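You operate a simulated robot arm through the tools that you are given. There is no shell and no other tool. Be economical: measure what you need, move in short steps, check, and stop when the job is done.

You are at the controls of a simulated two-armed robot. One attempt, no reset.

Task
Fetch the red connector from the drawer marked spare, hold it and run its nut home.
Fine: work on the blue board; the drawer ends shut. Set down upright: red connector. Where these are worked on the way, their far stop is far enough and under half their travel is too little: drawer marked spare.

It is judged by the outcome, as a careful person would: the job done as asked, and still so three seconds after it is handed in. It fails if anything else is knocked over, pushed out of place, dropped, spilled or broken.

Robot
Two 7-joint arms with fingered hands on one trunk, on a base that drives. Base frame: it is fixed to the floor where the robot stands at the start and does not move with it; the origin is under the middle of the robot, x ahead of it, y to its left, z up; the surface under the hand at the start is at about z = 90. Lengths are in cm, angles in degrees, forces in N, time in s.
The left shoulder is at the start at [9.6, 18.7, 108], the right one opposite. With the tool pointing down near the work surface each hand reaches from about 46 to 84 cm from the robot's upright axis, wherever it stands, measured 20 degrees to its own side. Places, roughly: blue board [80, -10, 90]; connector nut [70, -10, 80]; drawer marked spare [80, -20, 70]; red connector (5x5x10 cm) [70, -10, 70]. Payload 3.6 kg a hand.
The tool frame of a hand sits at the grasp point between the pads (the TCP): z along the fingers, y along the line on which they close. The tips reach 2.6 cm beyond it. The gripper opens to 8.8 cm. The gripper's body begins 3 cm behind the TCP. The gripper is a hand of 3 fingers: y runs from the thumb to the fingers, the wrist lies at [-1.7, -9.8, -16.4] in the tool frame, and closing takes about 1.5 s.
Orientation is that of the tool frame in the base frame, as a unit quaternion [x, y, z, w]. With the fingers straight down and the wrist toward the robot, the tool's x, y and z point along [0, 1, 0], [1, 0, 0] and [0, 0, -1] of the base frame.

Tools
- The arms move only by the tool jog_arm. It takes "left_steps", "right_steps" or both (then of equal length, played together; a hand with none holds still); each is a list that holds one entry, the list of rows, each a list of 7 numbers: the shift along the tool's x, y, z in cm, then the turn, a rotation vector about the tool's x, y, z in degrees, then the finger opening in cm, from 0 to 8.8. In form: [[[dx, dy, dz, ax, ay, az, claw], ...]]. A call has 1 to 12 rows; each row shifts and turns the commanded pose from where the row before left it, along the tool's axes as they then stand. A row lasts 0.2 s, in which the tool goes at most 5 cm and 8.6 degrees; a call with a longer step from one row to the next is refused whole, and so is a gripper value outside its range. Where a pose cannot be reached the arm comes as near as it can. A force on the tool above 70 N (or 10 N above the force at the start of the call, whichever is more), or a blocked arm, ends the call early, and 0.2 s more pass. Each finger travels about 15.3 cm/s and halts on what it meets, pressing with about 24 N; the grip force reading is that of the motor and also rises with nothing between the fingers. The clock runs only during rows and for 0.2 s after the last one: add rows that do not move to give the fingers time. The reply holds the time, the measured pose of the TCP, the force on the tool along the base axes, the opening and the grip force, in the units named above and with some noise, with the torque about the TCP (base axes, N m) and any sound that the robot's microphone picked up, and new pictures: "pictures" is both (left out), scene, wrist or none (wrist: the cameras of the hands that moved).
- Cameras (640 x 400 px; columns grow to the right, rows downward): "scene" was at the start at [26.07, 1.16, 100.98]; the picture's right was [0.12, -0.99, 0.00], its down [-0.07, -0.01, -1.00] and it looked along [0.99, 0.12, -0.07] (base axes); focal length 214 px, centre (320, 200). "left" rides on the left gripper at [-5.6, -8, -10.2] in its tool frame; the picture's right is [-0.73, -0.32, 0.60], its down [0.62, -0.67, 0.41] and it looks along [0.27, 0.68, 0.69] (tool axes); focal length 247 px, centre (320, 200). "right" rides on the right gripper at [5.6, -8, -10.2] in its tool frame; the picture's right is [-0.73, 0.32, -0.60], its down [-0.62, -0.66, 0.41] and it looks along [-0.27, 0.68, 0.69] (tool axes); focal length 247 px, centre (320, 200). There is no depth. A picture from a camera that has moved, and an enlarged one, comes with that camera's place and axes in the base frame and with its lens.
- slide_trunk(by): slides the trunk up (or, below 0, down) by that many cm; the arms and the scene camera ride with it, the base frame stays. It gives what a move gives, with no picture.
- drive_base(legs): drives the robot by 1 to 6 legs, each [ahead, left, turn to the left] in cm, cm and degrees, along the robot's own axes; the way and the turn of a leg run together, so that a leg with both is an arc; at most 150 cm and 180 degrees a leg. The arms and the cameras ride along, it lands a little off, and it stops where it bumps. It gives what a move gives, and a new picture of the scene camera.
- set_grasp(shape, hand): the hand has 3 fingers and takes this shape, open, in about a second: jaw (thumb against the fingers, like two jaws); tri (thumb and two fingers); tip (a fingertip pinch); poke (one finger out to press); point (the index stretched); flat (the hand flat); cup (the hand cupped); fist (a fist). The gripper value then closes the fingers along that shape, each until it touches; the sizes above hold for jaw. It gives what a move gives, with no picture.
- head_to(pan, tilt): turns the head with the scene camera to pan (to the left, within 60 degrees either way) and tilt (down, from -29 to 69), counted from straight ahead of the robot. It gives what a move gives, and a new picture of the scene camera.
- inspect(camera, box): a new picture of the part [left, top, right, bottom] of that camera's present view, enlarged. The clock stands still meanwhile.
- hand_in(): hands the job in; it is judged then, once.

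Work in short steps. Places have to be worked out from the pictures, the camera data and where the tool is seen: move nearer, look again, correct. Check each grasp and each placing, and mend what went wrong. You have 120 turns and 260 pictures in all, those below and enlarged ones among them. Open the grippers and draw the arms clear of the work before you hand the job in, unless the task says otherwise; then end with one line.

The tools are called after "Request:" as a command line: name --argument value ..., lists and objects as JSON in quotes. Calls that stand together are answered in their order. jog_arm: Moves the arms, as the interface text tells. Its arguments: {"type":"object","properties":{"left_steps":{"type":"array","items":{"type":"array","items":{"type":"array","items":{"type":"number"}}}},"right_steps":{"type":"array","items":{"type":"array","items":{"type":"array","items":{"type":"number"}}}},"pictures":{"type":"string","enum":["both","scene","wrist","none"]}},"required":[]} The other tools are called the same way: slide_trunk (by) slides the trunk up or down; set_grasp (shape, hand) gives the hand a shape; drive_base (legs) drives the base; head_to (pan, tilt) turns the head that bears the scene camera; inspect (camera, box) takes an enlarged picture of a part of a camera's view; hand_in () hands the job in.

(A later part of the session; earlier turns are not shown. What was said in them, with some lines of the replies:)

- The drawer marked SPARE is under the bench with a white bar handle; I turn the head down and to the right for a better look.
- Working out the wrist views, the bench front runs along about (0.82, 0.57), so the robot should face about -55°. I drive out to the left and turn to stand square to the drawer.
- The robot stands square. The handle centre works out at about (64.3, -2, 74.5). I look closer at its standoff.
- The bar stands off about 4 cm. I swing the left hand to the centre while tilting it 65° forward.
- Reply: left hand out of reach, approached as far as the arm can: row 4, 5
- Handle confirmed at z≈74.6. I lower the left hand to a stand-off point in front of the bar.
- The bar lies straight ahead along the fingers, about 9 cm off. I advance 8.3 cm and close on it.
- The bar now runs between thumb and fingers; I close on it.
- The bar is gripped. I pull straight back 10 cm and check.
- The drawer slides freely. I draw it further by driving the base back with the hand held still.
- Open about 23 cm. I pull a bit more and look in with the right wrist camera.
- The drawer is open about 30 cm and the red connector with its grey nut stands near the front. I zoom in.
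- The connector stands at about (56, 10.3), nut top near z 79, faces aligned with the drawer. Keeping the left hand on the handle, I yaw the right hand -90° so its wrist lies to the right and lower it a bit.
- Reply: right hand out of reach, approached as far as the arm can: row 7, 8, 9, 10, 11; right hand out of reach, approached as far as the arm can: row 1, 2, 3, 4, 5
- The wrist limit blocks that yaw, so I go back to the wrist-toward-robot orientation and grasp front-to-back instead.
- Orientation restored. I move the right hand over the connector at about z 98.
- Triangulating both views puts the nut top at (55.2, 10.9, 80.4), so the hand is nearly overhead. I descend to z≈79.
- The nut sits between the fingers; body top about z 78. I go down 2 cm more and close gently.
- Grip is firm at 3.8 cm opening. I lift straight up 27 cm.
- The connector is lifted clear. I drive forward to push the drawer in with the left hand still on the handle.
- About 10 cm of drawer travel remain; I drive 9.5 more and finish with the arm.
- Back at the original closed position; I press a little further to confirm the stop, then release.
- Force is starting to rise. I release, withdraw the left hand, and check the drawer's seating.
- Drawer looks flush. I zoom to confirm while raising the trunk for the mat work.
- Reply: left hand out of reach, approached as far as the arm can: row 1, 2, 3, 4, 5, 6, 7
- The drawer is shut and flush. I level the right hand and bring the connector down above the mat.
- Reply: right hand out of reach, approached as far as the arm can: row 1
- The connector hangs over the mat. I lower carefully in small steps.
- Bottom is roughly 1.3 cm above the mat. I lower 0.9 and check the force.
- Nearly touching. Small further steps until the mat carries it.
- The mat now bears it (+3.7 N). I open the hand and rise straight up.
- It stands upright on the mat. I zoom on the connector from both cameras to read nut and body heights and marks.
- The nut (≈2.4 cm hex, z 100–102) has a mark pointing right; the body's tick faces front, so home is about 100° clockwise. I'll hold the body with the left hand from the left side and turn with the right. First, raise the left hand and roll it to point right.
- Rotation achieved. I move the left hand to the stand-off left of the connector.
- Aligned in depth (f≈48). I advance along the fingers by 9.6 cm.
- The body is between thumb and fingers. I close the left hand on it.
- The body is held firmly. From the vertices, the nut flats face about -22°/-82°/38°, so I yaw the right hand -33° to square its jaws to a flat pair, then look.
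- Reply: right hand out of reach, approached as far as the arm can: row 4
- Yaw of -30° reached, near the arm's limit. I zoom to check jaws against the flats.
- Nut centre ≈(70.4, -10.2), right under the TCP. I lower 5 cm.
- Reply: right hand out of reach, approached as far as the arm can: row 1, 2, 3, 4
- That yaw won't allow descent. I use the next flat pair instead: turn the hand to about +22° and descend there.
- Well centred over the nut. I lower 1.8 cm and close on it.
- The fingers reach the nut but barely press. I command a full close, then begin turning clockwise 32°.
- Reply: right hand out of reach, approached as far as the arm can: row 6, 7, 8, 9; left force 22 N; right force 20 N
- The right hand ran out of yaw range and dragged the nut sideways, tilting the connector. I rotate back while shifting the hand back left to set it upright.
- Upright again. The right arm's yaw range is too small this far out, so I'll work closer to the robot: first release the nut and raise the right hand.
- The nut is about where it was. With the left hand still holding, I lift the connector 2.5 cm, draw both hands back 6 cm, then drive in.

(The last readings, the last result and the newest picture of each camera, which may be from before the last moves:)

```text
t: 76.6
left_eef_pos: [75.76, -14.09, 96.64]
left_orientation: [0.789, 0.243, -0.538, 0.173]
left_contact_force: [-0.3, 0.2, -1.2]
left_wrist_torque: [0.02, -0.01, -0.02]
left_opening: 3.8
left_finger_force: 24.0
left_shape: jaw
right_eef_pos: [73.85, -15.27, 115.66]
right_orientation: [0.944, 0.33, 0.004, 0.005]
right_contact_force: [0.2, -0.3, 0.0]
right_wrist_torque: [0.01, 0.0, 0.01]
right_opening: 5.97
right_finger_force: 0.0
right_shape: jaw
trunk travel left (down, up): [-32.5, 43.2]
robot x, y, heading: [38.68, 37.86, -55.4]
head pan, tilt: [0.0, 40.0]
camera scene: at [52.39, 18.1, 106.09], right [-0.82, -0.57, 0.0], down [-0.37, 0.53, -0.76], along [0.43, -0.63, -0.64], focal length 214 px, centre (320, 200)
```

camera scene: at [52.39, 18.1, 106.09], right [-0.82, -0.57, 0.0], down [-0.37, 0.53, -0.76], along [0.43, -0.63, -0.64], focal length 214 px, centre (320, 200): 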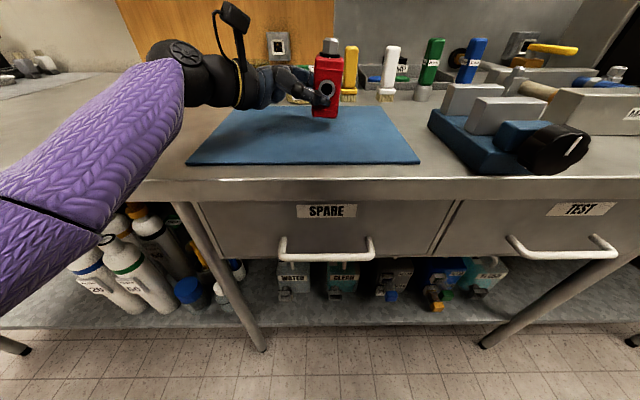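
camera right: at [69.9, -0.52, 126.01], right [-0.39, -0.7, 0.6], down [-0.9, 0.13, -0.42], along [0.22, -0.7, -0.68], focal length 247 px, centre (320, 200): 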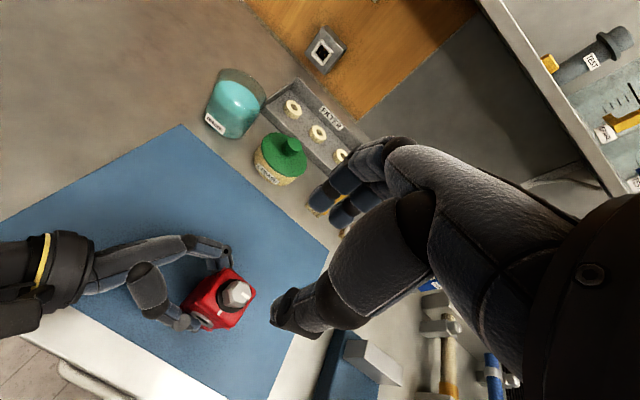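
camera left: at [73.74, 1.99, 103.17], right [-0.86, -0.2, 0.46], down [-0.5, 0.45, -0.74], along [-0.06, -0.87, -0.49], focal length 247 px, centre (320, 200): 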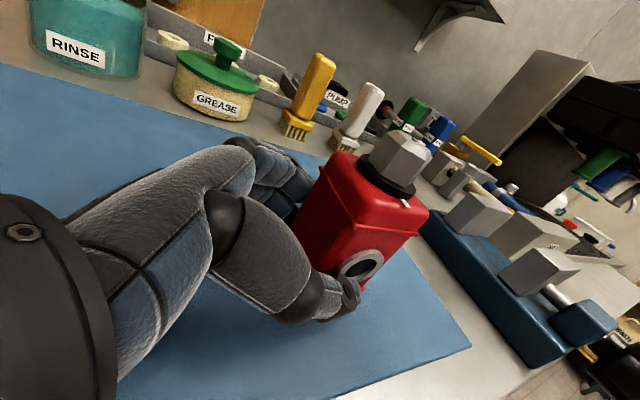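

Drove in fine. I draw both hands back 5 cm and set the connector down on the mat again.

Request:
jog_arm --left_steps '[[[0, -2, 0, 0, 0, 0, 2.8], [0, -2, 0, 0, 0, 0, 2.8], [0, -1.2, 0, 0, 0, 0, 2.8], [0.9, 0, 0.33, 0, 0, 0, 2.8], [0.9, 0, 0.33, 0, 0, 0, 2.8], [0.3, 0, 0.11, 0, 0, 0, 2.8], [0, 0, 0, 0, 0, 0, 2.8]]]' --right_steps '[[[0, -2, 0, 0, 0, 0, 6], [0, -2, 0, 0, 0, 0, 6], [0, -1.2, 0, 0, 0, 0, 6], [0, 0, 0, 0, 0, 0, 6], [0, 0, 0, 0, 0, 0, 6], [0, 0, 0, 0, 0, 0, 6], [0, 0, 0, 0, 0, 0, 6]]]' --pictures "none"

Request:
jog_arm --right_steps '[[[0, 0, 0.5, 0, 0, -8, 6], [0, 0, 0.5, 0, 0, -8, 6], [0, 0, 0.5, 0, 0, -8, 6], [0, 0, 0.5, 0, 0, -8, 6], [0, 0, 0.5, 0, 0, -8, 6], [0, 0, 0.5, 0, 0, -8, 6], [0, 0, 0.5, 0, 0, -8, 6], [0, 0, 0, 0, 0, 0, 6]]]' --pictures "none"

Request:
inspect --camera "scene" --box '[240, 20, 400, 140]'

```text
t: 78.2
left_eef_pos: [72.83, -9.82, 94.38]
left_orientation: [0.789, 0.242, -0.537, 0.174]
left_contact_force: [0.4, 0.2, -1.4]
left_wrist_torque: [0.03, 0.0, -0.01]
left_opening: 3.82
left_finger_force: 23.4
left_shape: jaw
right_eef_pos: [70.46, -11.13, 115.84]
right_orientation: [0.944, 0.329, 0.005, 0.006]
right_contact_force: [0.2, -0.2, 0.7]
right_wrist_torque: [-0.01, -0.03, 0.0]
right_opening: 5.96
right_finger_force: 0.0
right_shape: jaw
trunk travel left (down, up): [-32.5, 43.2]
robot x, y, heading: [38.78, 37.58, -55.5]
head pan, tilt: [0.0, 40.0]
```

```text
t: 80.0
left_eef_pos: [72.87, -9.74, 94.48]
left_orientation: [0.789, 0.242, -0.538, 0.173]
left_contact_force: [0.1, -0.2, -1.2]
left_wrist_torque: [0.02, -0.01, 0.02]
left_opening: 3.8
left_finger_force: 24.0
left_shape: jaw
right_eef_pos: [70.56, -11.07, 112.74]
right_orientation: [0.728, 0.685, 0.003, 0.007]
right_contact_force: [0.5, -0.7, -0.3]
right_wrist_torque: [-0.03, 0.02, 0.01]
right_opening: 5.97
right_finger_force: 0.0
right_shape: jaw
right hand out of reach, approached as far as the arm can: row 7
trunk travel left (down, up): [-32.5, 43.2]
robot x, y, heading: [38.81, 37.87, -55.4]
head pan, tilt: [0.0, 40.0]
```

```text
3.33 times, centred on (320, 80) of scene
camera zoom: at [52.3, 18.22, 106.13], right [-0.82, -0.57, 0.0], down [-0.36, 0.53, -0.77], along [0.43, -0.63, -0.64], focal length 715 px, centre (320, 600)
```

zoom: 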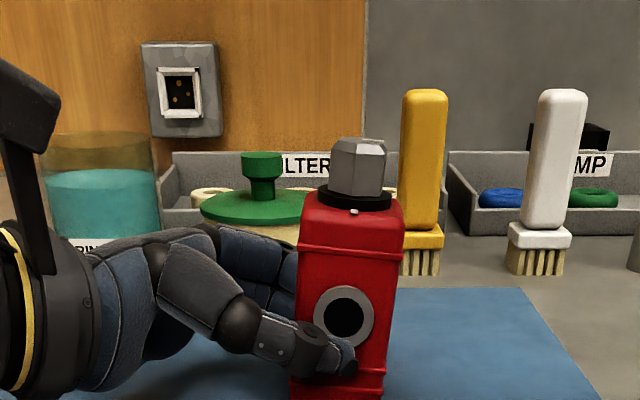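

At this distance the right hand yaws to -52° with ease. I seat the connector onto the mat (it is a hair above and leaning slightly) and bring the right hand to -38°.

Request:
jog_arm --left_steps '[[[0.25, 0, 0.09, 0, 0, 0, 2.8], [0.2, 0, 0.07, 0, 0, 0, 2.8], [0, 0, 0, 0, 0, 0, 2.8]]]' --right_steps '[[[0, 0, 0, 0, 0, 7, 6], [0, 0, 0, 0, 0, 7, 6], [0, 0, 0, 0, 0, 0, 6]]]' --pictures "none"

Request:
inspect --camera "scene" --box '[270, 40, 390, 150]'

Request:
inspect --camera "right" --box '[180, 200, 320, 320]'

```text
t: 80.8
left_eef_pos: [72.73, -9.89, 94.16]
left_orientation: [0.788, 0.241, -0.539, 0.174]
left_contact_force: [1.4, 1.7, 5.5]
left_wrist_torque: [-0.11, 0.14, 0.03]
left_opening: 3.79
left_finger_force: 24.0
left_shape: jaw
right_eef_pos: [70.5, -11.01, 112.86]
right_orientation: [0.807, 0.59, 0.003, 0.007]
right_contact_force: [0.2, -1.0, 0.0]
right_wrist_torque: [0.02, 0.0, -0.01]
right_opening: 5.95
right_finger_force: 0.1
right_shape: jaw
trunk travel left (down, up): [-32.5, 43.2]
robot x, y, heading: [38.73, 38.1, -55.4]
head pan, tilt: [0.0, 40.0]
```

```text
3.64 times, centred on (330, 95) of scene
camera zoom: at [52.29, 18.28, 106.15], right [-0.82, -0.57, 0.0], down [-0.36, 0.53, -0.77], along [0.43, -0.63, -0.64], focal length 780 px, centre (284, 582)
```

zoom: 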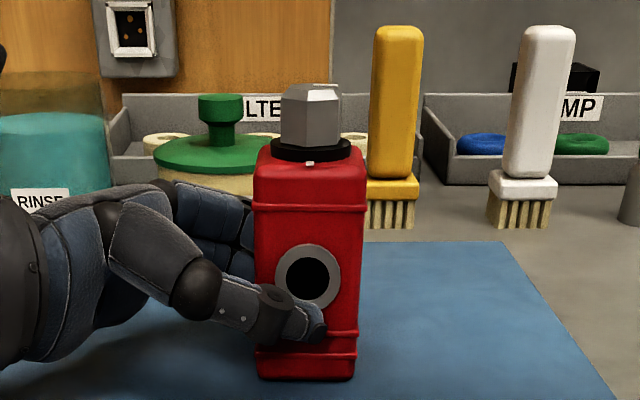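

```text
3.33 times, centred on (250, 260) of right
camera zoom: at [64.28, -3.27, 123.02], right [0.07, -0.79, 0.61], down [-0.82, -0.4, -0.42], along [0.57, -0.46, -0.68], focal length 823 px, centre (553, 0)
```

zoom: 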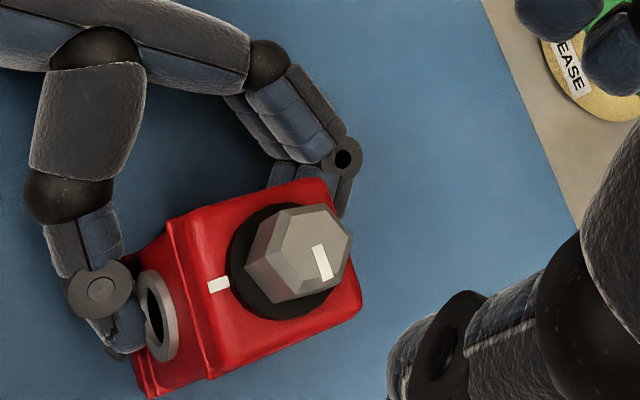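

Seated upright. Jaws (-17.6°) match the nut flats; nut centre ≈(71.0, -10.85). I descend onto the nut.

Request:
jog_arm --right_steps '[[[0.3, 0.4, 2, 0, 0, 0, 5.5], [0, 0, 2, 0, 0, 0, 5.5], [0, 0, 2, 0, 0, 0, 5.5], [0, 0, 1.5, 0, 0, 0, 5.5], [0, 0, 1.0, 0, 0, 0, 5.5], [0, 0, 0.7, 0, 0, 0, 5.5], [0, 0, 0, 0, 0, 0, 5.5]]]' --pictures "wrist"

Request:
inspect --camera "scene" --box '[270, 40, 390, 150]'

```text
t: 82.4
left_eef_pos: [72.7, -9.8, 94.06]
left_orientation: [0.788, 0.241, -0.539, 0.173]
left_contact_force: [2.3, 0.6, 9.9]
left_wrist_torque: [-0.25, 0.14, 0.03]
left_opening: 3.81
left_finger_force: 23.4
left_shape: jaw
right_eef_pos: [70.99, -10.83, 103.75]
right_orientation: [0.807, 0.591, 0.003, 0.006]
right_contact_force: [0.1, 0.1, -0.5]
right_wrist_torque: [0.0, 0.02, 0.03]
right_opening: 5.56
right_finger_force: 0.1
right_shape: jaw
trunk travel left (down, up): [-32.5, 43.2]
robot x, y, heading: [38.75, 37.93, -55.5]
head pan, tilt: [0.0, 40.0]
camera right: at [64.76, -3.18, 113.89], right [0.07, -0.79, 0.61], down [-0.82, -0.4, -0.42], along [0.57, -0.46, -0.68], focal length 247 px, centre (320, 200)
```

right: 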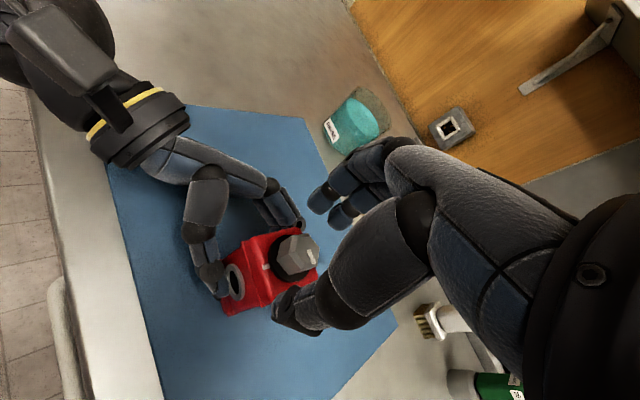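

```text
3.64 times, centred on (330, 95) of scene
camera zoom: at [52.28, 18.29, 106.15], right [-0.82, -0.57, 0.0], down [-0.36, 0.53, -0.77], along [0.43, -0.63, -0.64], focal length 780 px, centre (284, 582)
```

zoom: 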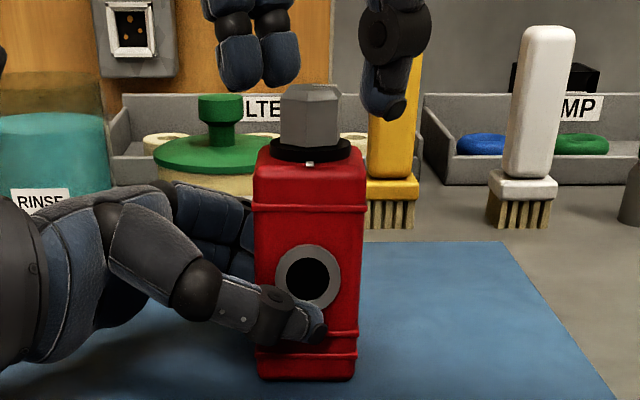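

Jaws straddle the nut. I lower 0.8 and close fully.

Request:
jog_arm --right_steps '[[[0, 0, 0.8, 0, 0, 0, 5.5], [0, 0, 0, 0, 0, 0, 4], [0, 0, 0, 0, 0, 0, 2.8], [0, 0, 0, 0, 0, 0, 1.8], [0, 0, 0, 0, 0, 0, 0.8], [0, 0, 0, 0, 0, 0, 0], [0, 0, 0, 0, 0, 0, 0], [0, 0, 0, 0, 0, 0, 0]]]' --pictures "none"

Request:
inspect --camera "scene" --box '[270, 40, 390, 150]'

```text
t: 84.2
left_eef_pos: [72.68, -9.68, 94.11]
left_orientation: [0.788, 0.242, -0.538, 0.174]
left_contact_force: [0.6, -1.0, 10.4]
left_wrist_torque: [-0.26, 0.15, 0.05]
left_opening: 3.79
left_finger_force: 24.0
left_shape: jaw
right_eef_pos: [71.02, -10.9, 102.87]
right_orientation: [0.807, 0.59, 0.002, 0.006]
right_contact_force: [1.7, 1.0, -0.5]
right_wrist_torque: [0.0, -0.03, -0.02]
right_opening: 1.53
right_finger_force: 23.7
right_shape: jaw
trunk travel left (down, up): [-32.5, 43.2]
robot x, y, heading: [38.73, 38.24, -55.4]
head pan, tilt: [0.0, 40.0]
```

```text
3.64 times, centred on (330, 95) of scene
camera zoom: at [52.28, 18.29, 106.15], right [-0.82, -0.57, 0.0], down [-0.36, 0.53, -0.77], along [0.43, -0.63, -0.64], focal length 780 px, centre (284, 582)
```

zoom: 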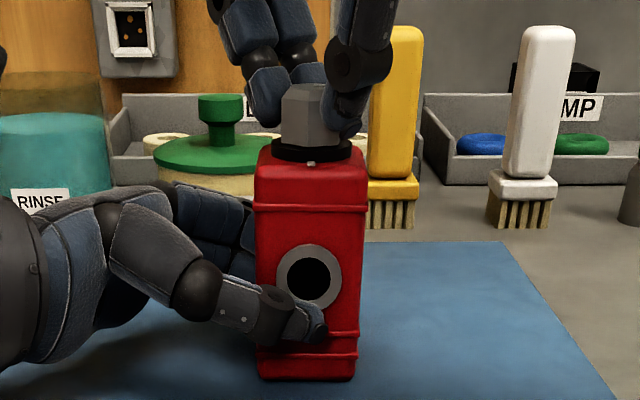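

The nut is gripped with small side force. I turn clockwise 42° and read back.

Request:
jog_arm --right_steps '[[[0, 0, 0, 0, 0, 6, 0], [0, 0, 0, 0, 0, 6, 0], [0, 0, 0, 0, 0, 6, 0], [0, 0, 0, 0, 0, 6, 0], [0, 0, 0, 0, 0, 6, 0], [0, 0, 0, 0, 0, 6, 0], [0, 0, 0, 0, 0, 6, 0], [0, 0, 0, 0, 0, 0, 0]]]' --pictures "wrist"

Request:
inspect --camera "scene" --box '[270, 40, 390, 150]'

```text
t: 86.0
left_eef_pos: [72.74, -9.73, 94.11]
left_orientation: [0.789, 0.242, -0.538, 0.174]
left_contact_force: [1.8, -5.1, 9.5]
left_wrist_torque: [-0.24, 0.11, 0.13]
left_opening: 3.81
left_finger_force: 23.7
left_shape: jaw
right_eef_pos: [71.09, -10.87, 103.01]
right_orientation: [0.965, 0.262, 0.005, 0.006]
right_contact_force: [0.9, 4.4, 3.5]
right_wrist_torque: [0.09, 0.02, 0.05]
right_opening: 1.51
right_finger_force: 23.8
right_shape: jaw
trunk travel left (down, up): [-32.5, 43.2]
robot x, y, heading: [38.38, 37.98, -55.2]
head pan, tilt: [0.0, 40.0]
camera right: at [71.53, -1.12, 113.09], right [-0.48, -0.64, 0.6], down [-0.87, 0.26, -0.43], along [0.12, -0.72, -0.68], focal length 247 px, centre (320, 200)
```

right: 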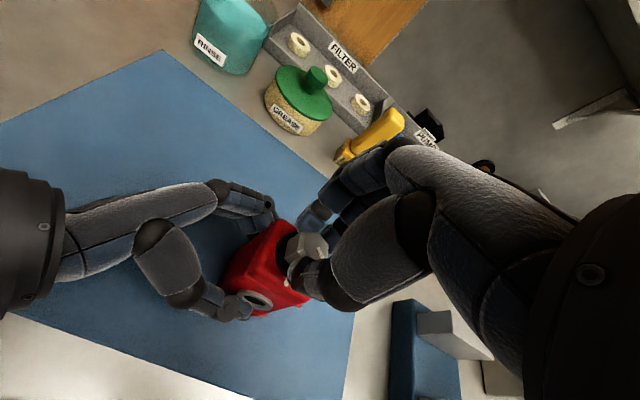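

```text
3.64 times, centred on (330, 95) of scene
camera zoom: at [52.26, 18.31, 106.16], right [-0.82, -0.57, 0.0], down [-0.36, 0.53, -0.77], along [0.43, -0.63, -0.64], focal length 780 px, centre (284, 582)
```

zoom: 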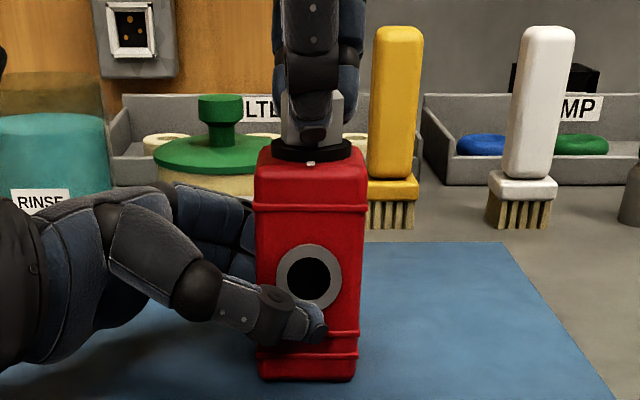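

Clean turn of 42°, connector steady. I continue another 24°.

Request:
jog_arm --right_steps '[[[0, 0, 0, 0, 0, 6, 0], [0, 0, 0, 0, 0, 6, 0], [0, 0, 0, 0, 0, 6, 0], [0, 0, 0, 0, 0, 6, 0], [0, 0, 0, 0, 0, 0, 0]]]' --pictures "none"

```text
t: 87.2
left_eef_pos: [72.69, -9.77, 94.2]
left_orientation: [0.789, 0.241, -0.538, 0.174]
left_contact_force: [0.9, -6.1, 8.4]
left_wrist_torque: [-0.27, 0.08, 0.13]
left_opening: 3.83
left_finger_force: 23.8
left_shape: jaw
right_eef_pos: [71.14, -10.88, 102.97]
right_orientation: [0.998, 0.054, 0.006, 0.004]
right_contact_force: [0.3, 5.6, 8.8]
right_wrist_torque: [0.15, 0.0, 0.0]
right_opening: 1.53
right_finger_force: 24.1
right_shape: jaw
trunk travel left (down, up): [-32.5, 43.2]
robot x, y, heading: [38.76, 38.03, -55.4]
head pan, tilt: [0.0, 40.0]
```

Still smooth (66° total). Continue 24° more.

Request:
jog_arm --right_steps '[[[0, 0, 0, 0, 0, 6, 0], [0, 0, 0, 0, 0, 6, 0], [0, 0, 0, 0, 0, 6, 0], [0, 0, 0, 0, 0, 6, 0], [0, 0, 0, 0, 0, 0, 0]]]' --pictures "wrist"

Request:
inspect --camera "scene" --box '[270, 40, 390, 150]'

```text
t: 88.4
left_eef_pos: [72.75, -9.79, 94.19]
left_orientation: [0.789, 0.241, -0.538, 0.174]
left_contact_force: [1.1, -6.6, 7.4]
left_wrist_torque: [-0.21, 0.1, 0.13]
left_opening: 3.8
left_finger_force: 23.9
left_shape: jaw
right_eef_pos: [71.05, -11.0, 102.92]
right_orientation: [0.988, -0.154, 0.007, 0.002]
right_contact_force: [0.2, 6.1, 8.7]
right_wrist_torque: [0.16, -0.02, 0.04]
right_opening: 1.53
right_finger_force: 24.2
right_shape: jaw
trunk travel left (down, up): [-32.5, 43.2]
robot x, y, heading: [38.84, 37.78, -55.6]
head pan, tilt: [0.0, 40.0]
camera right: at [78.47, -5.04, 113.2], right [-0.8, -0.08, 0.59], down [-0.39, 0.82, -0.42], along [-0.45, -0.57, -0.69], focal length 247 px, centre (320, 200)
```

right: 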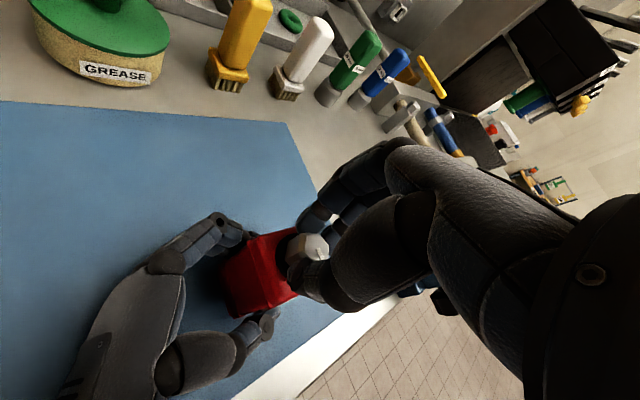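

```text
3.64 times, centred on (330, 95) of scene
camera zoom: at [52.24, 18.33, 106.17], right [-0.82, -0.57, 0.0], down [-0.36, 0.53, -0.77], along [0.43, -0.63, -0.64], focal length 780 px, centre (284, 582)
```

zoom: 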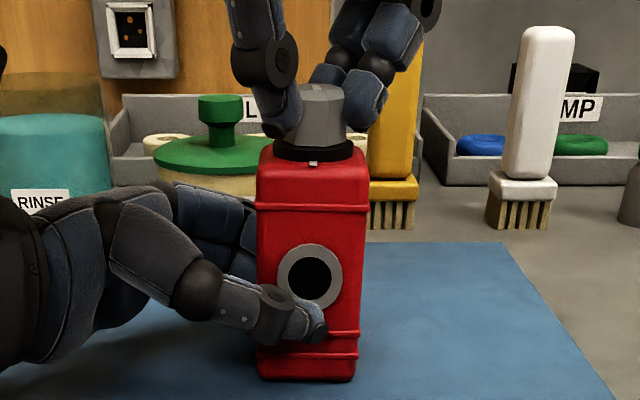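

Turned 90°, no hard stop felt. I zoom on the mark.

Request:
inspect --camera "right" --box '[250, 200, 370, 300]'

Request:
inspect --camera "scene" --box '[300, 50, 350, 95]'

```text
4.00 times, centred on (310, 250) of right
camera zoom: at [78.47, -5.04, 113.2], right [-0.8, -0.08, 0.59], down [-0.39, 0.82, -0.42], along [-0.45, -0.57, -0.69], focal length 988 px, centre (360, 0)
```

zoom: 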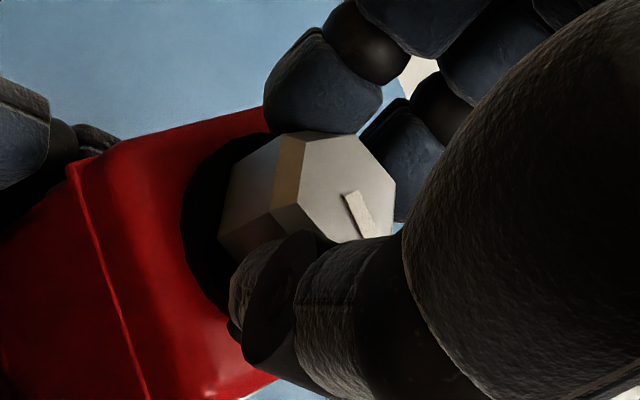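

```text
8.89 times, centred on (325, 72) of scene
camera zoom: at [52.24, 18.33, 106.17], right [-0.82, -0.57, 0.0], down [-0.36, 0.53, -0.77], along [0.43, -0.63, -0.64], focal length 1906 px, centre (276, 1333)
```

zoom: 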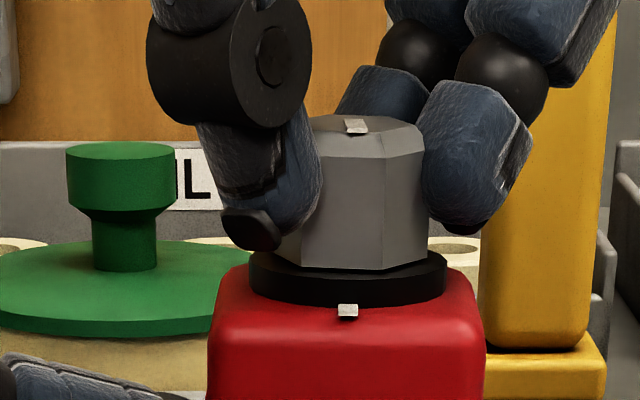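

The nut mark now nearly meets the body tick (≈7° short). I turn on in small steps, watching for the stop.

Request:
jog_arm --right_steps '[[[0, 0, 0, 0, 0, 4, 0], [0, 0, 0, 0, 0, 4, 0], [0, 0, 0, 0, 0, 0, 0]]]' --pictures "none"

Request:
inspect --camera "scene" --box '[300, 50, 350, 95]'

```text
t: 89.2
left_eef_pos: [72.67, -9.8, 94.05]
left_orientation: [0.789, 0.241, -0.538, 0.174]
left_contact_force: [-0.9, -4.2, 8.7]
left_wrist_torque: [-0.23, 0.11, 0.0]
left_opening: 3.8
left_finger_force: 23.6
left_shape: jaw
right_eef_pos: [70.99, -11.02, 102.94]
right_orientation: [0.975, -0.222, 0.008, 0.003]
right_contact_force: [1.0, 3.7, 3.3]
right_wrist_torque: [0.13, -0.01, 0.09]
right_opening: 1.5
right_finger_force: 24.5
right_shape: jaw
trunk travel left (down, up): [-32.5, 43.2]
robot x, y, heading: [39.05, 37.87, -55.4]
head pan, tilt: [0.0, 40.0]
```

```text
8.89 times, centred on (325, 72) of scene
camera zoom: at [52.25, 18.31, 106.16], right [-0.82, -0.57, 0.0], down [-0.36, 0.53, -0.77], along [0.43, -0.63, -0.64], focal length 1906 px, centre (276, 1333)
```

zoom: 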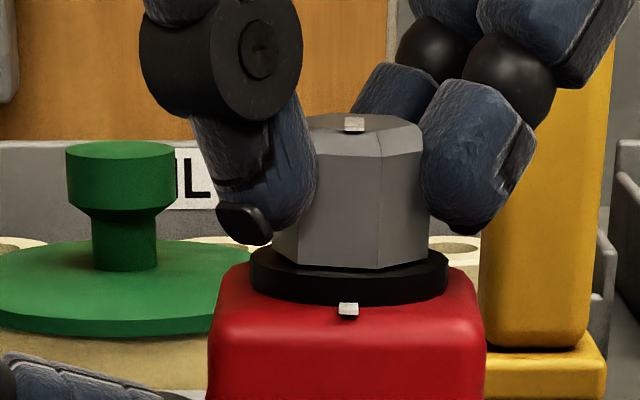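

Marks are aligned. I test gently with 5° more to feel whether there is a stop here.

Request:
jog_arm --right_steps '[[[0, 0, 0, 0, 0, 2.5, 0], [0, 0, 0, 0, 0, 2.5, 0], [0, 0, 0, 0, 0, 0, 0]]]' --pictures "none"

Request:
inspect --camera "scene" --box '[300, 50, 350, 95]'

```text
t: 90.0
left_eef_pos: [72.75, -9.74, 94.17]
left_orientation: [0.788, 0.241, -0.539, 0.174]
left_contact_force: [-0.9, -2.0, 9.6]
left_wrist_torque: [-0.28, 0.11, -0.1]
left_opening: 3.77
left_finger_force: 23.9
left_shape: jaw
right_eef_pos: [71.04, -10.91, 102.9]
right_orientation: [0.964, -0.264, 0.007, 0.001]
right_contact_force: [2.1, 1.7, 1.6]
right_wrist_torque: [0.05, -0.06, 0.15]
right_opening: 1.5
right_finger_force: 23.7
right_shape: jaw
trunk travel left (down, up): [-32.5, 43.2]
robot x, y, heading: [38.97, 37.67, -55.6]
head pan, tilt: [0.0, 40.0]
```

```text
8.89 times, centred on (325, 72) of scene
camera zoom: at [52.27, 18.3, 106.16], right [-0.82, -0.57, 0.0], down [-0.36, 0.53, -0.77], along [0.43, -0.63, -0.64], focal length 1906 px, centre (276, 1333)
```

zoom: 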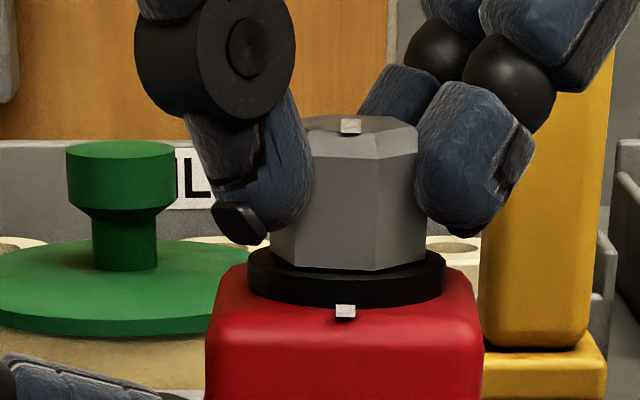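

Torque about the axis is now climbing and the body follows the nut: the stop. One more small push to be sure it's home, then look.

Request:
jog_arm --right_steps '[[[0, 0, 0, 0, 0, 3, 0], [0, 0, 0, 0, 0, 3, 0], [0, 0, 0, 0, 0, 0, 0], [0, 0, 0, 0, 0, 0, 0]]]' --pictures "none"

Request:
inspect --camera "scene" --box '[300, 50, 350, 95]'

```text
t: 91.0
left_eef_pos: [72.78, -9.7, 94.1]
left_orientation: [0.788, 0.241, -0.539, 0.173]
left_contact_force: [-1.4, -1.0, 10.6]
left_wrist_torque: [-0.25, 0.14, -0.1]
left_opening: 3.82
left_finger_force: 24.3
left_shape: jaw
right_eef_pos: [71.05, -11.03, 102.87]
right_orientation: [0.949, -0.315, 0.008, 0.001]
right_contact_force: [2.8, 1.1, -0.7]
right_wrist_torque: [0.0, -0.06, 0.19]
right_opening: 1.49
right_finger_force: 23.8
right_shape: jaw
trunk travel left (down, up): [-32.5, 43.2]
robot x, y, heading: [39.06, 38.0, -55.3]
head pan, tilt: [0.0, 40.0]
```

```text
8.89 times, centred on (325, 72) of scene
camera zoom: at [52.27, 18.29, 106.15], right [-0.82, -0.57, 0.0], down [-0.36, 0.53, -0.77], along [0.43, -0.63, -0.64], focal length 1906 px, centre (276, 1333)
```

zoom: 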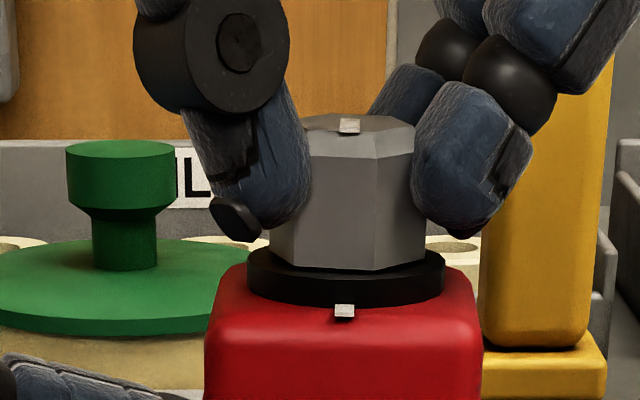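

Resistance grows while nut and body stay aligned. I release the nut, rise, and inspect from above.

Request:
jog_arm --right_steps '[[[0, 0, 0, 0, 0, 0, 2], [0, 0, 0, 0, 0, 0, 4], [0, 0, 0, 0, 0, 0, 6], [0, 0, 0, 0, 0, 0, 6], [0, 0, -2, 0, 0, 0, 6], [0, 0, -2, 0, 0, 0, 6], [0, 0, -3, 0, 0, -6, 6], [0, 0, -3, 0, 0, -8, 6], [0, 0, -2, 0, 0, -8, 6], [0, 0, 0, 0, 0, -8, 6], [0, 0, 0, 0, 0, 0, 6]]]' --pictures "none"

Request:
inspect --camera "right" --box '[200, 200, 320, 300]'

Request:
inspect --camera "scene" --box '[270, 40, 390, 150]'

```text
t: 93.4
left_eef_pos: [72.69, -9.72, 93.94]
left_orientation: [0.788, 0.241, -0.538, 0.174]
left_contact_force: [0.1, 1.9, 8.9]
left_wrist_torque: [-0.16, 0.09, 0.03]
left_opening: 3.84
left_finger_force: 24.3
left_shape: jaw
right_eef_pos: [70.89, -10.77, 114.91]
right_orientation: [0.998, -0.057, 0.007, 0.005]
right_contact_force: [-0.3, -0.6, -0.3]
right_wrist_torque: [0.02, 0.03, 0.0]
right_opening: 5.95
right_finger_force: 0.1
right_shape: jaw
trunk travel left (down, up): [-32.5, 43.2]
robot x, y, heading: [38.53, 38.35, -55.6]
head pan, tilt: [0.0, 40.0]
```

```text
4.00 times, centred on (260, 250) of right
camera zoom: at [77.16, -3.41, 125.27], right [-0.77, -0.23, 0.59], down [-0.54, 0.73, -0.42], along [-0.33, -0.65, -0.69], focal length 988 px, centre (560, 0)
```

zoom: 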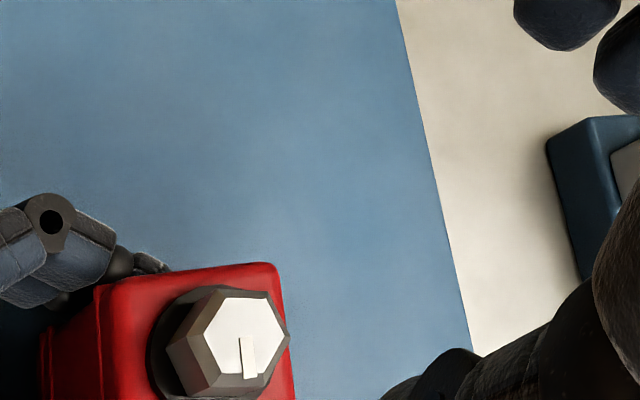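

```text
3.64 times, centred on (330, 95) of scene
camera zoom: at [52.26, 18.28, 106.15], right [-0.82, -0.57, 0.0], down [-0.36, 0.53, -0.77], along [0.43, -0.63, -0.64], focal length 780 px, centre (284, 582)
```

zoom: 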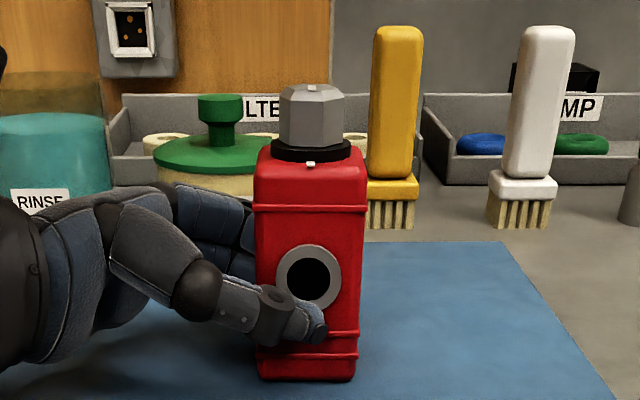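

I take the lower part of the right view to compare mark and tick.

Request:
inspect --camera "right" --box '[190, 250, 290, 330]'

Request:
inspect --camera "scene" --box '[300, 55, 345, 95]'

```text
5.00 times, centred on (240, 290) of right
camera zoom: at [77.16, -3.41, 125.27], right [-0.77, -0.23, 0.59], down [-0.54, 0.73, -0.42], along [-0.33, -0.65, -0.69], focal length 1235 px, centre (720, -250)
```

zoom: 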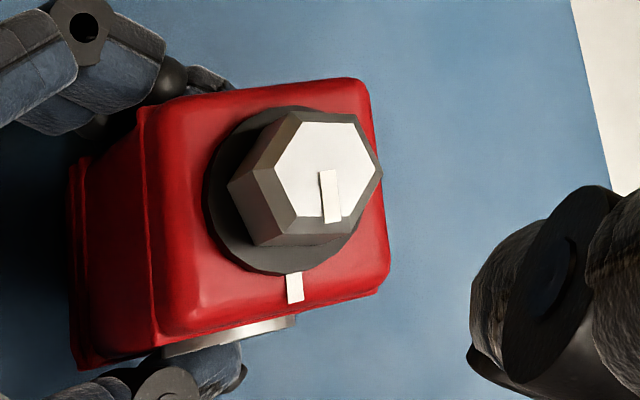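

```text
10.00 times, centred on (322, 75) of scene
camera zoom: at [52.26, 18.28, 106.15], right [-0.82, -0.57, 0.0], down [-0.36, 0.53, -0.77], along [0.43, -0.63, -0.64], focal length 2145 px, centre (295, 1450)
```

zoom: 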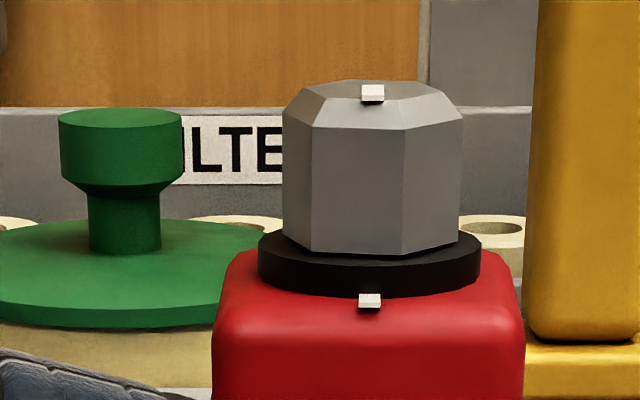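

The nut mark is parallel and in line with the body tick: home at its stop. I open the left hand and back it straight out.

Request:
jog_arm --left_steps '[[[-0.2, 0, 0, 0, 0, 0, 2.8], [0, 0, 0, 0, 0, 0, 5], [0, 0, 0, 0, 0, 0, 7], [0, 0, 0, 0, 0, 0, 8.6], [0, 0, 0, 0, 0, 0, 8.6], [0, 0, -2, 0, 0, 0, 8.6], [0, 0, -3, 0, 0, 0, 8.6], [0, 0, -3, 0, 0, 0, 8.6], [0, 0, -3, 0, 0, 0, 8.6], [0, 0, -3, 0, 0, 0, 8.6], [0, 0, 0, 0, 0, 0, 8.6]]]' --pictures "scene"

```text
t: 95.8
left_eef_pos: [83.31, -2.28, 99.34]
left_orientation: [0.789, 0.243, -0.537, 0.174]
left_contact_force: [0.6, -0.1, 0.2]
left_wrist_torque: [0.03, 0.0, 0.02]
left_opening: 8.62
left_finger_force: 0.0
left_shape: jaw
right_eef_pos: [70.94, -10.84, 114.94]
right_orientation: [0.998, -0.058, 0.007, 0.004]
right_contact_force: [0.3, -0.5, -0.5]
right_wrist_torque: [0.0, -0.02, -0.01]
right_opening: 5.97
right_finger_force: 0.1
right_shape: jaw
trunk travel left (down, up): [-32.5, 43.2]
robot x, y, heading: [38.98, 37.75, -55.4]
head pan, tilt: [0.0, 40.0]
camera scene: at [52.28, 18.21, 106.13], right [-0.82, -0.57, 0.0], down [-0.36, 0.53, -0.77], along [0.43, -0.63, -0.64], focal length 214 px, centre (320, 200)
```

scene: 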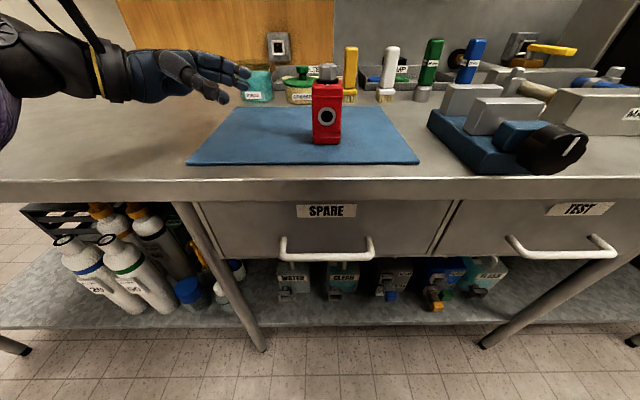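

Connector stands upright alone, drawer shut. I raise both hands and drive the robot back clear.

Request:
jog_arm --left_steps '[[[-3, 0, -1, 0, 0, 0, 8.6], [-3, 0, -1, 0, 0, 0, 8.6], [-3, 0, -1, 0, 0, 0, 8.6], [0, 0, 0, 0, 0, 0, 8.6]]]' --right_steps '[[[0, 0, -2, 0, 0, 0, 8], [0, 0, -2, 0, 0, 0, 8], [0, 0, -2, 0, 0, 0, 8], [0, 0, 0, 0, 0, 0, 8]]]' --pictures "none"

Request:
drive_base --legs '[[-35, 0, 0]]'

Request:
inspect --camera "scene" --box '[220, 40, 420, 165]'

```text
t: 96.8
left_eef_pos: [83.11, -2.19, 108.72]
left_orientation: [0.789, 0.242, -0.538, 0.173]
left_contact_force: [-0.5, 0.3, -1.4]
left_wrist_torque: [0.01, -0.01, -0.02]
left_opening: 8.57
left_finger_force: 0.1
left_shape: jaw
right_eef_pos: [70.93, -10.81, 120.79]
right_orientation: [0.998, -0.057, 0.006, 0.003]
right_contact_force: [0.6, 0.9, -0.5]
right_wrist_torque: [0.0, -0.01, 0.02]
right_opening: 7.97
right_finger_force: 0.1
right_shape: jaw
trunk travel left (down, up): [-32.5, 43.2]
robot x, y, heading: [38.94, 37.51, -55.5]
head pan, tilt: [0.0, 40.0]
```

```text
t: 99.0
left_eef_pos: [63.06, 26.06, 108.72]
left_orientation: [0.79, 0.237, -0.539, 0.171]
left_contact_force: [-0.1, 0.8, 0.3]
left_wrist_torque: [0.02, 0.0, -0.02]
left_opening: 8.61
left_finger_force: 0.0
left_shape: jaw
right_eef_pos: [50.86, 17.4, 120.9]
right_orientation: [0.998, -0.062, 0.007, 0.005]
right_contact_force: [0.1, -1.1, -0.4]
right_wrist_torque: [0.0, 0.02, 0.01]
right_opening: 7.98
right_finger_force: 0.0
right_shape: jaw
trunk travel left (down, up): [-32.5, 43.2]
robot x, y, heading: [19.25, 66.53, -55.7]
head pan, tilt: [0.0, 40.0]
camera scene: at [32.55, 46.75, 106.16], right [-0.83, -0.56, 0.0], down [-0.36, 0.53, -0.77], along [0.43, -0.64, -0.64], focal length 214 px, centre (320, 200)
```

scene: 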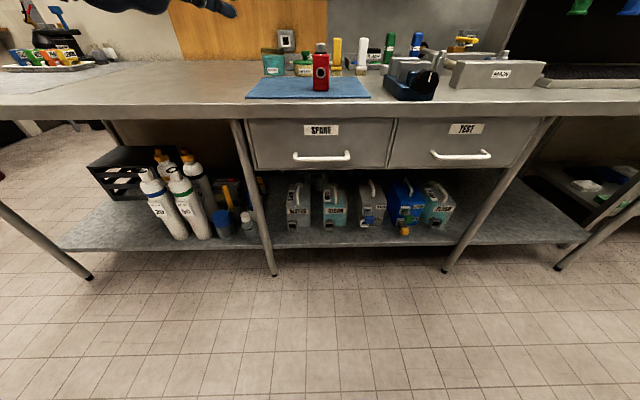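

```text
3.20 times, centred on (320, 102) of scene
camera zoom: at [32.55, 46.75, 106.16], right [-0.83, -0.56, 0.0], down [-0.36, 0.53, -0.77], along [0.43, -0.64, -0.64], focal length 686 px, centre (320, 512)
```

zoom: 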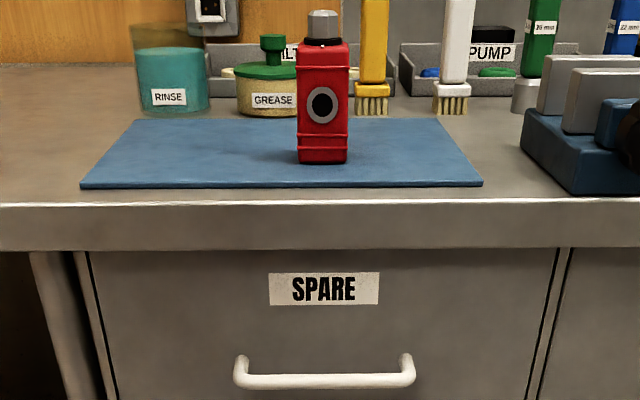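

The connector stands upright on the blue board with its nut home, the drawer is shut, nothing else has been disturbed, and the arms are clear. I hand in.

Request:
hand_in

```text
The job is handed in.
```

I took the red connector from the spare drawer, held it and turned its nut about 94° clockwise to its stop, with the marks in line. It now stands upright on the blue board, and the drawer is shut.
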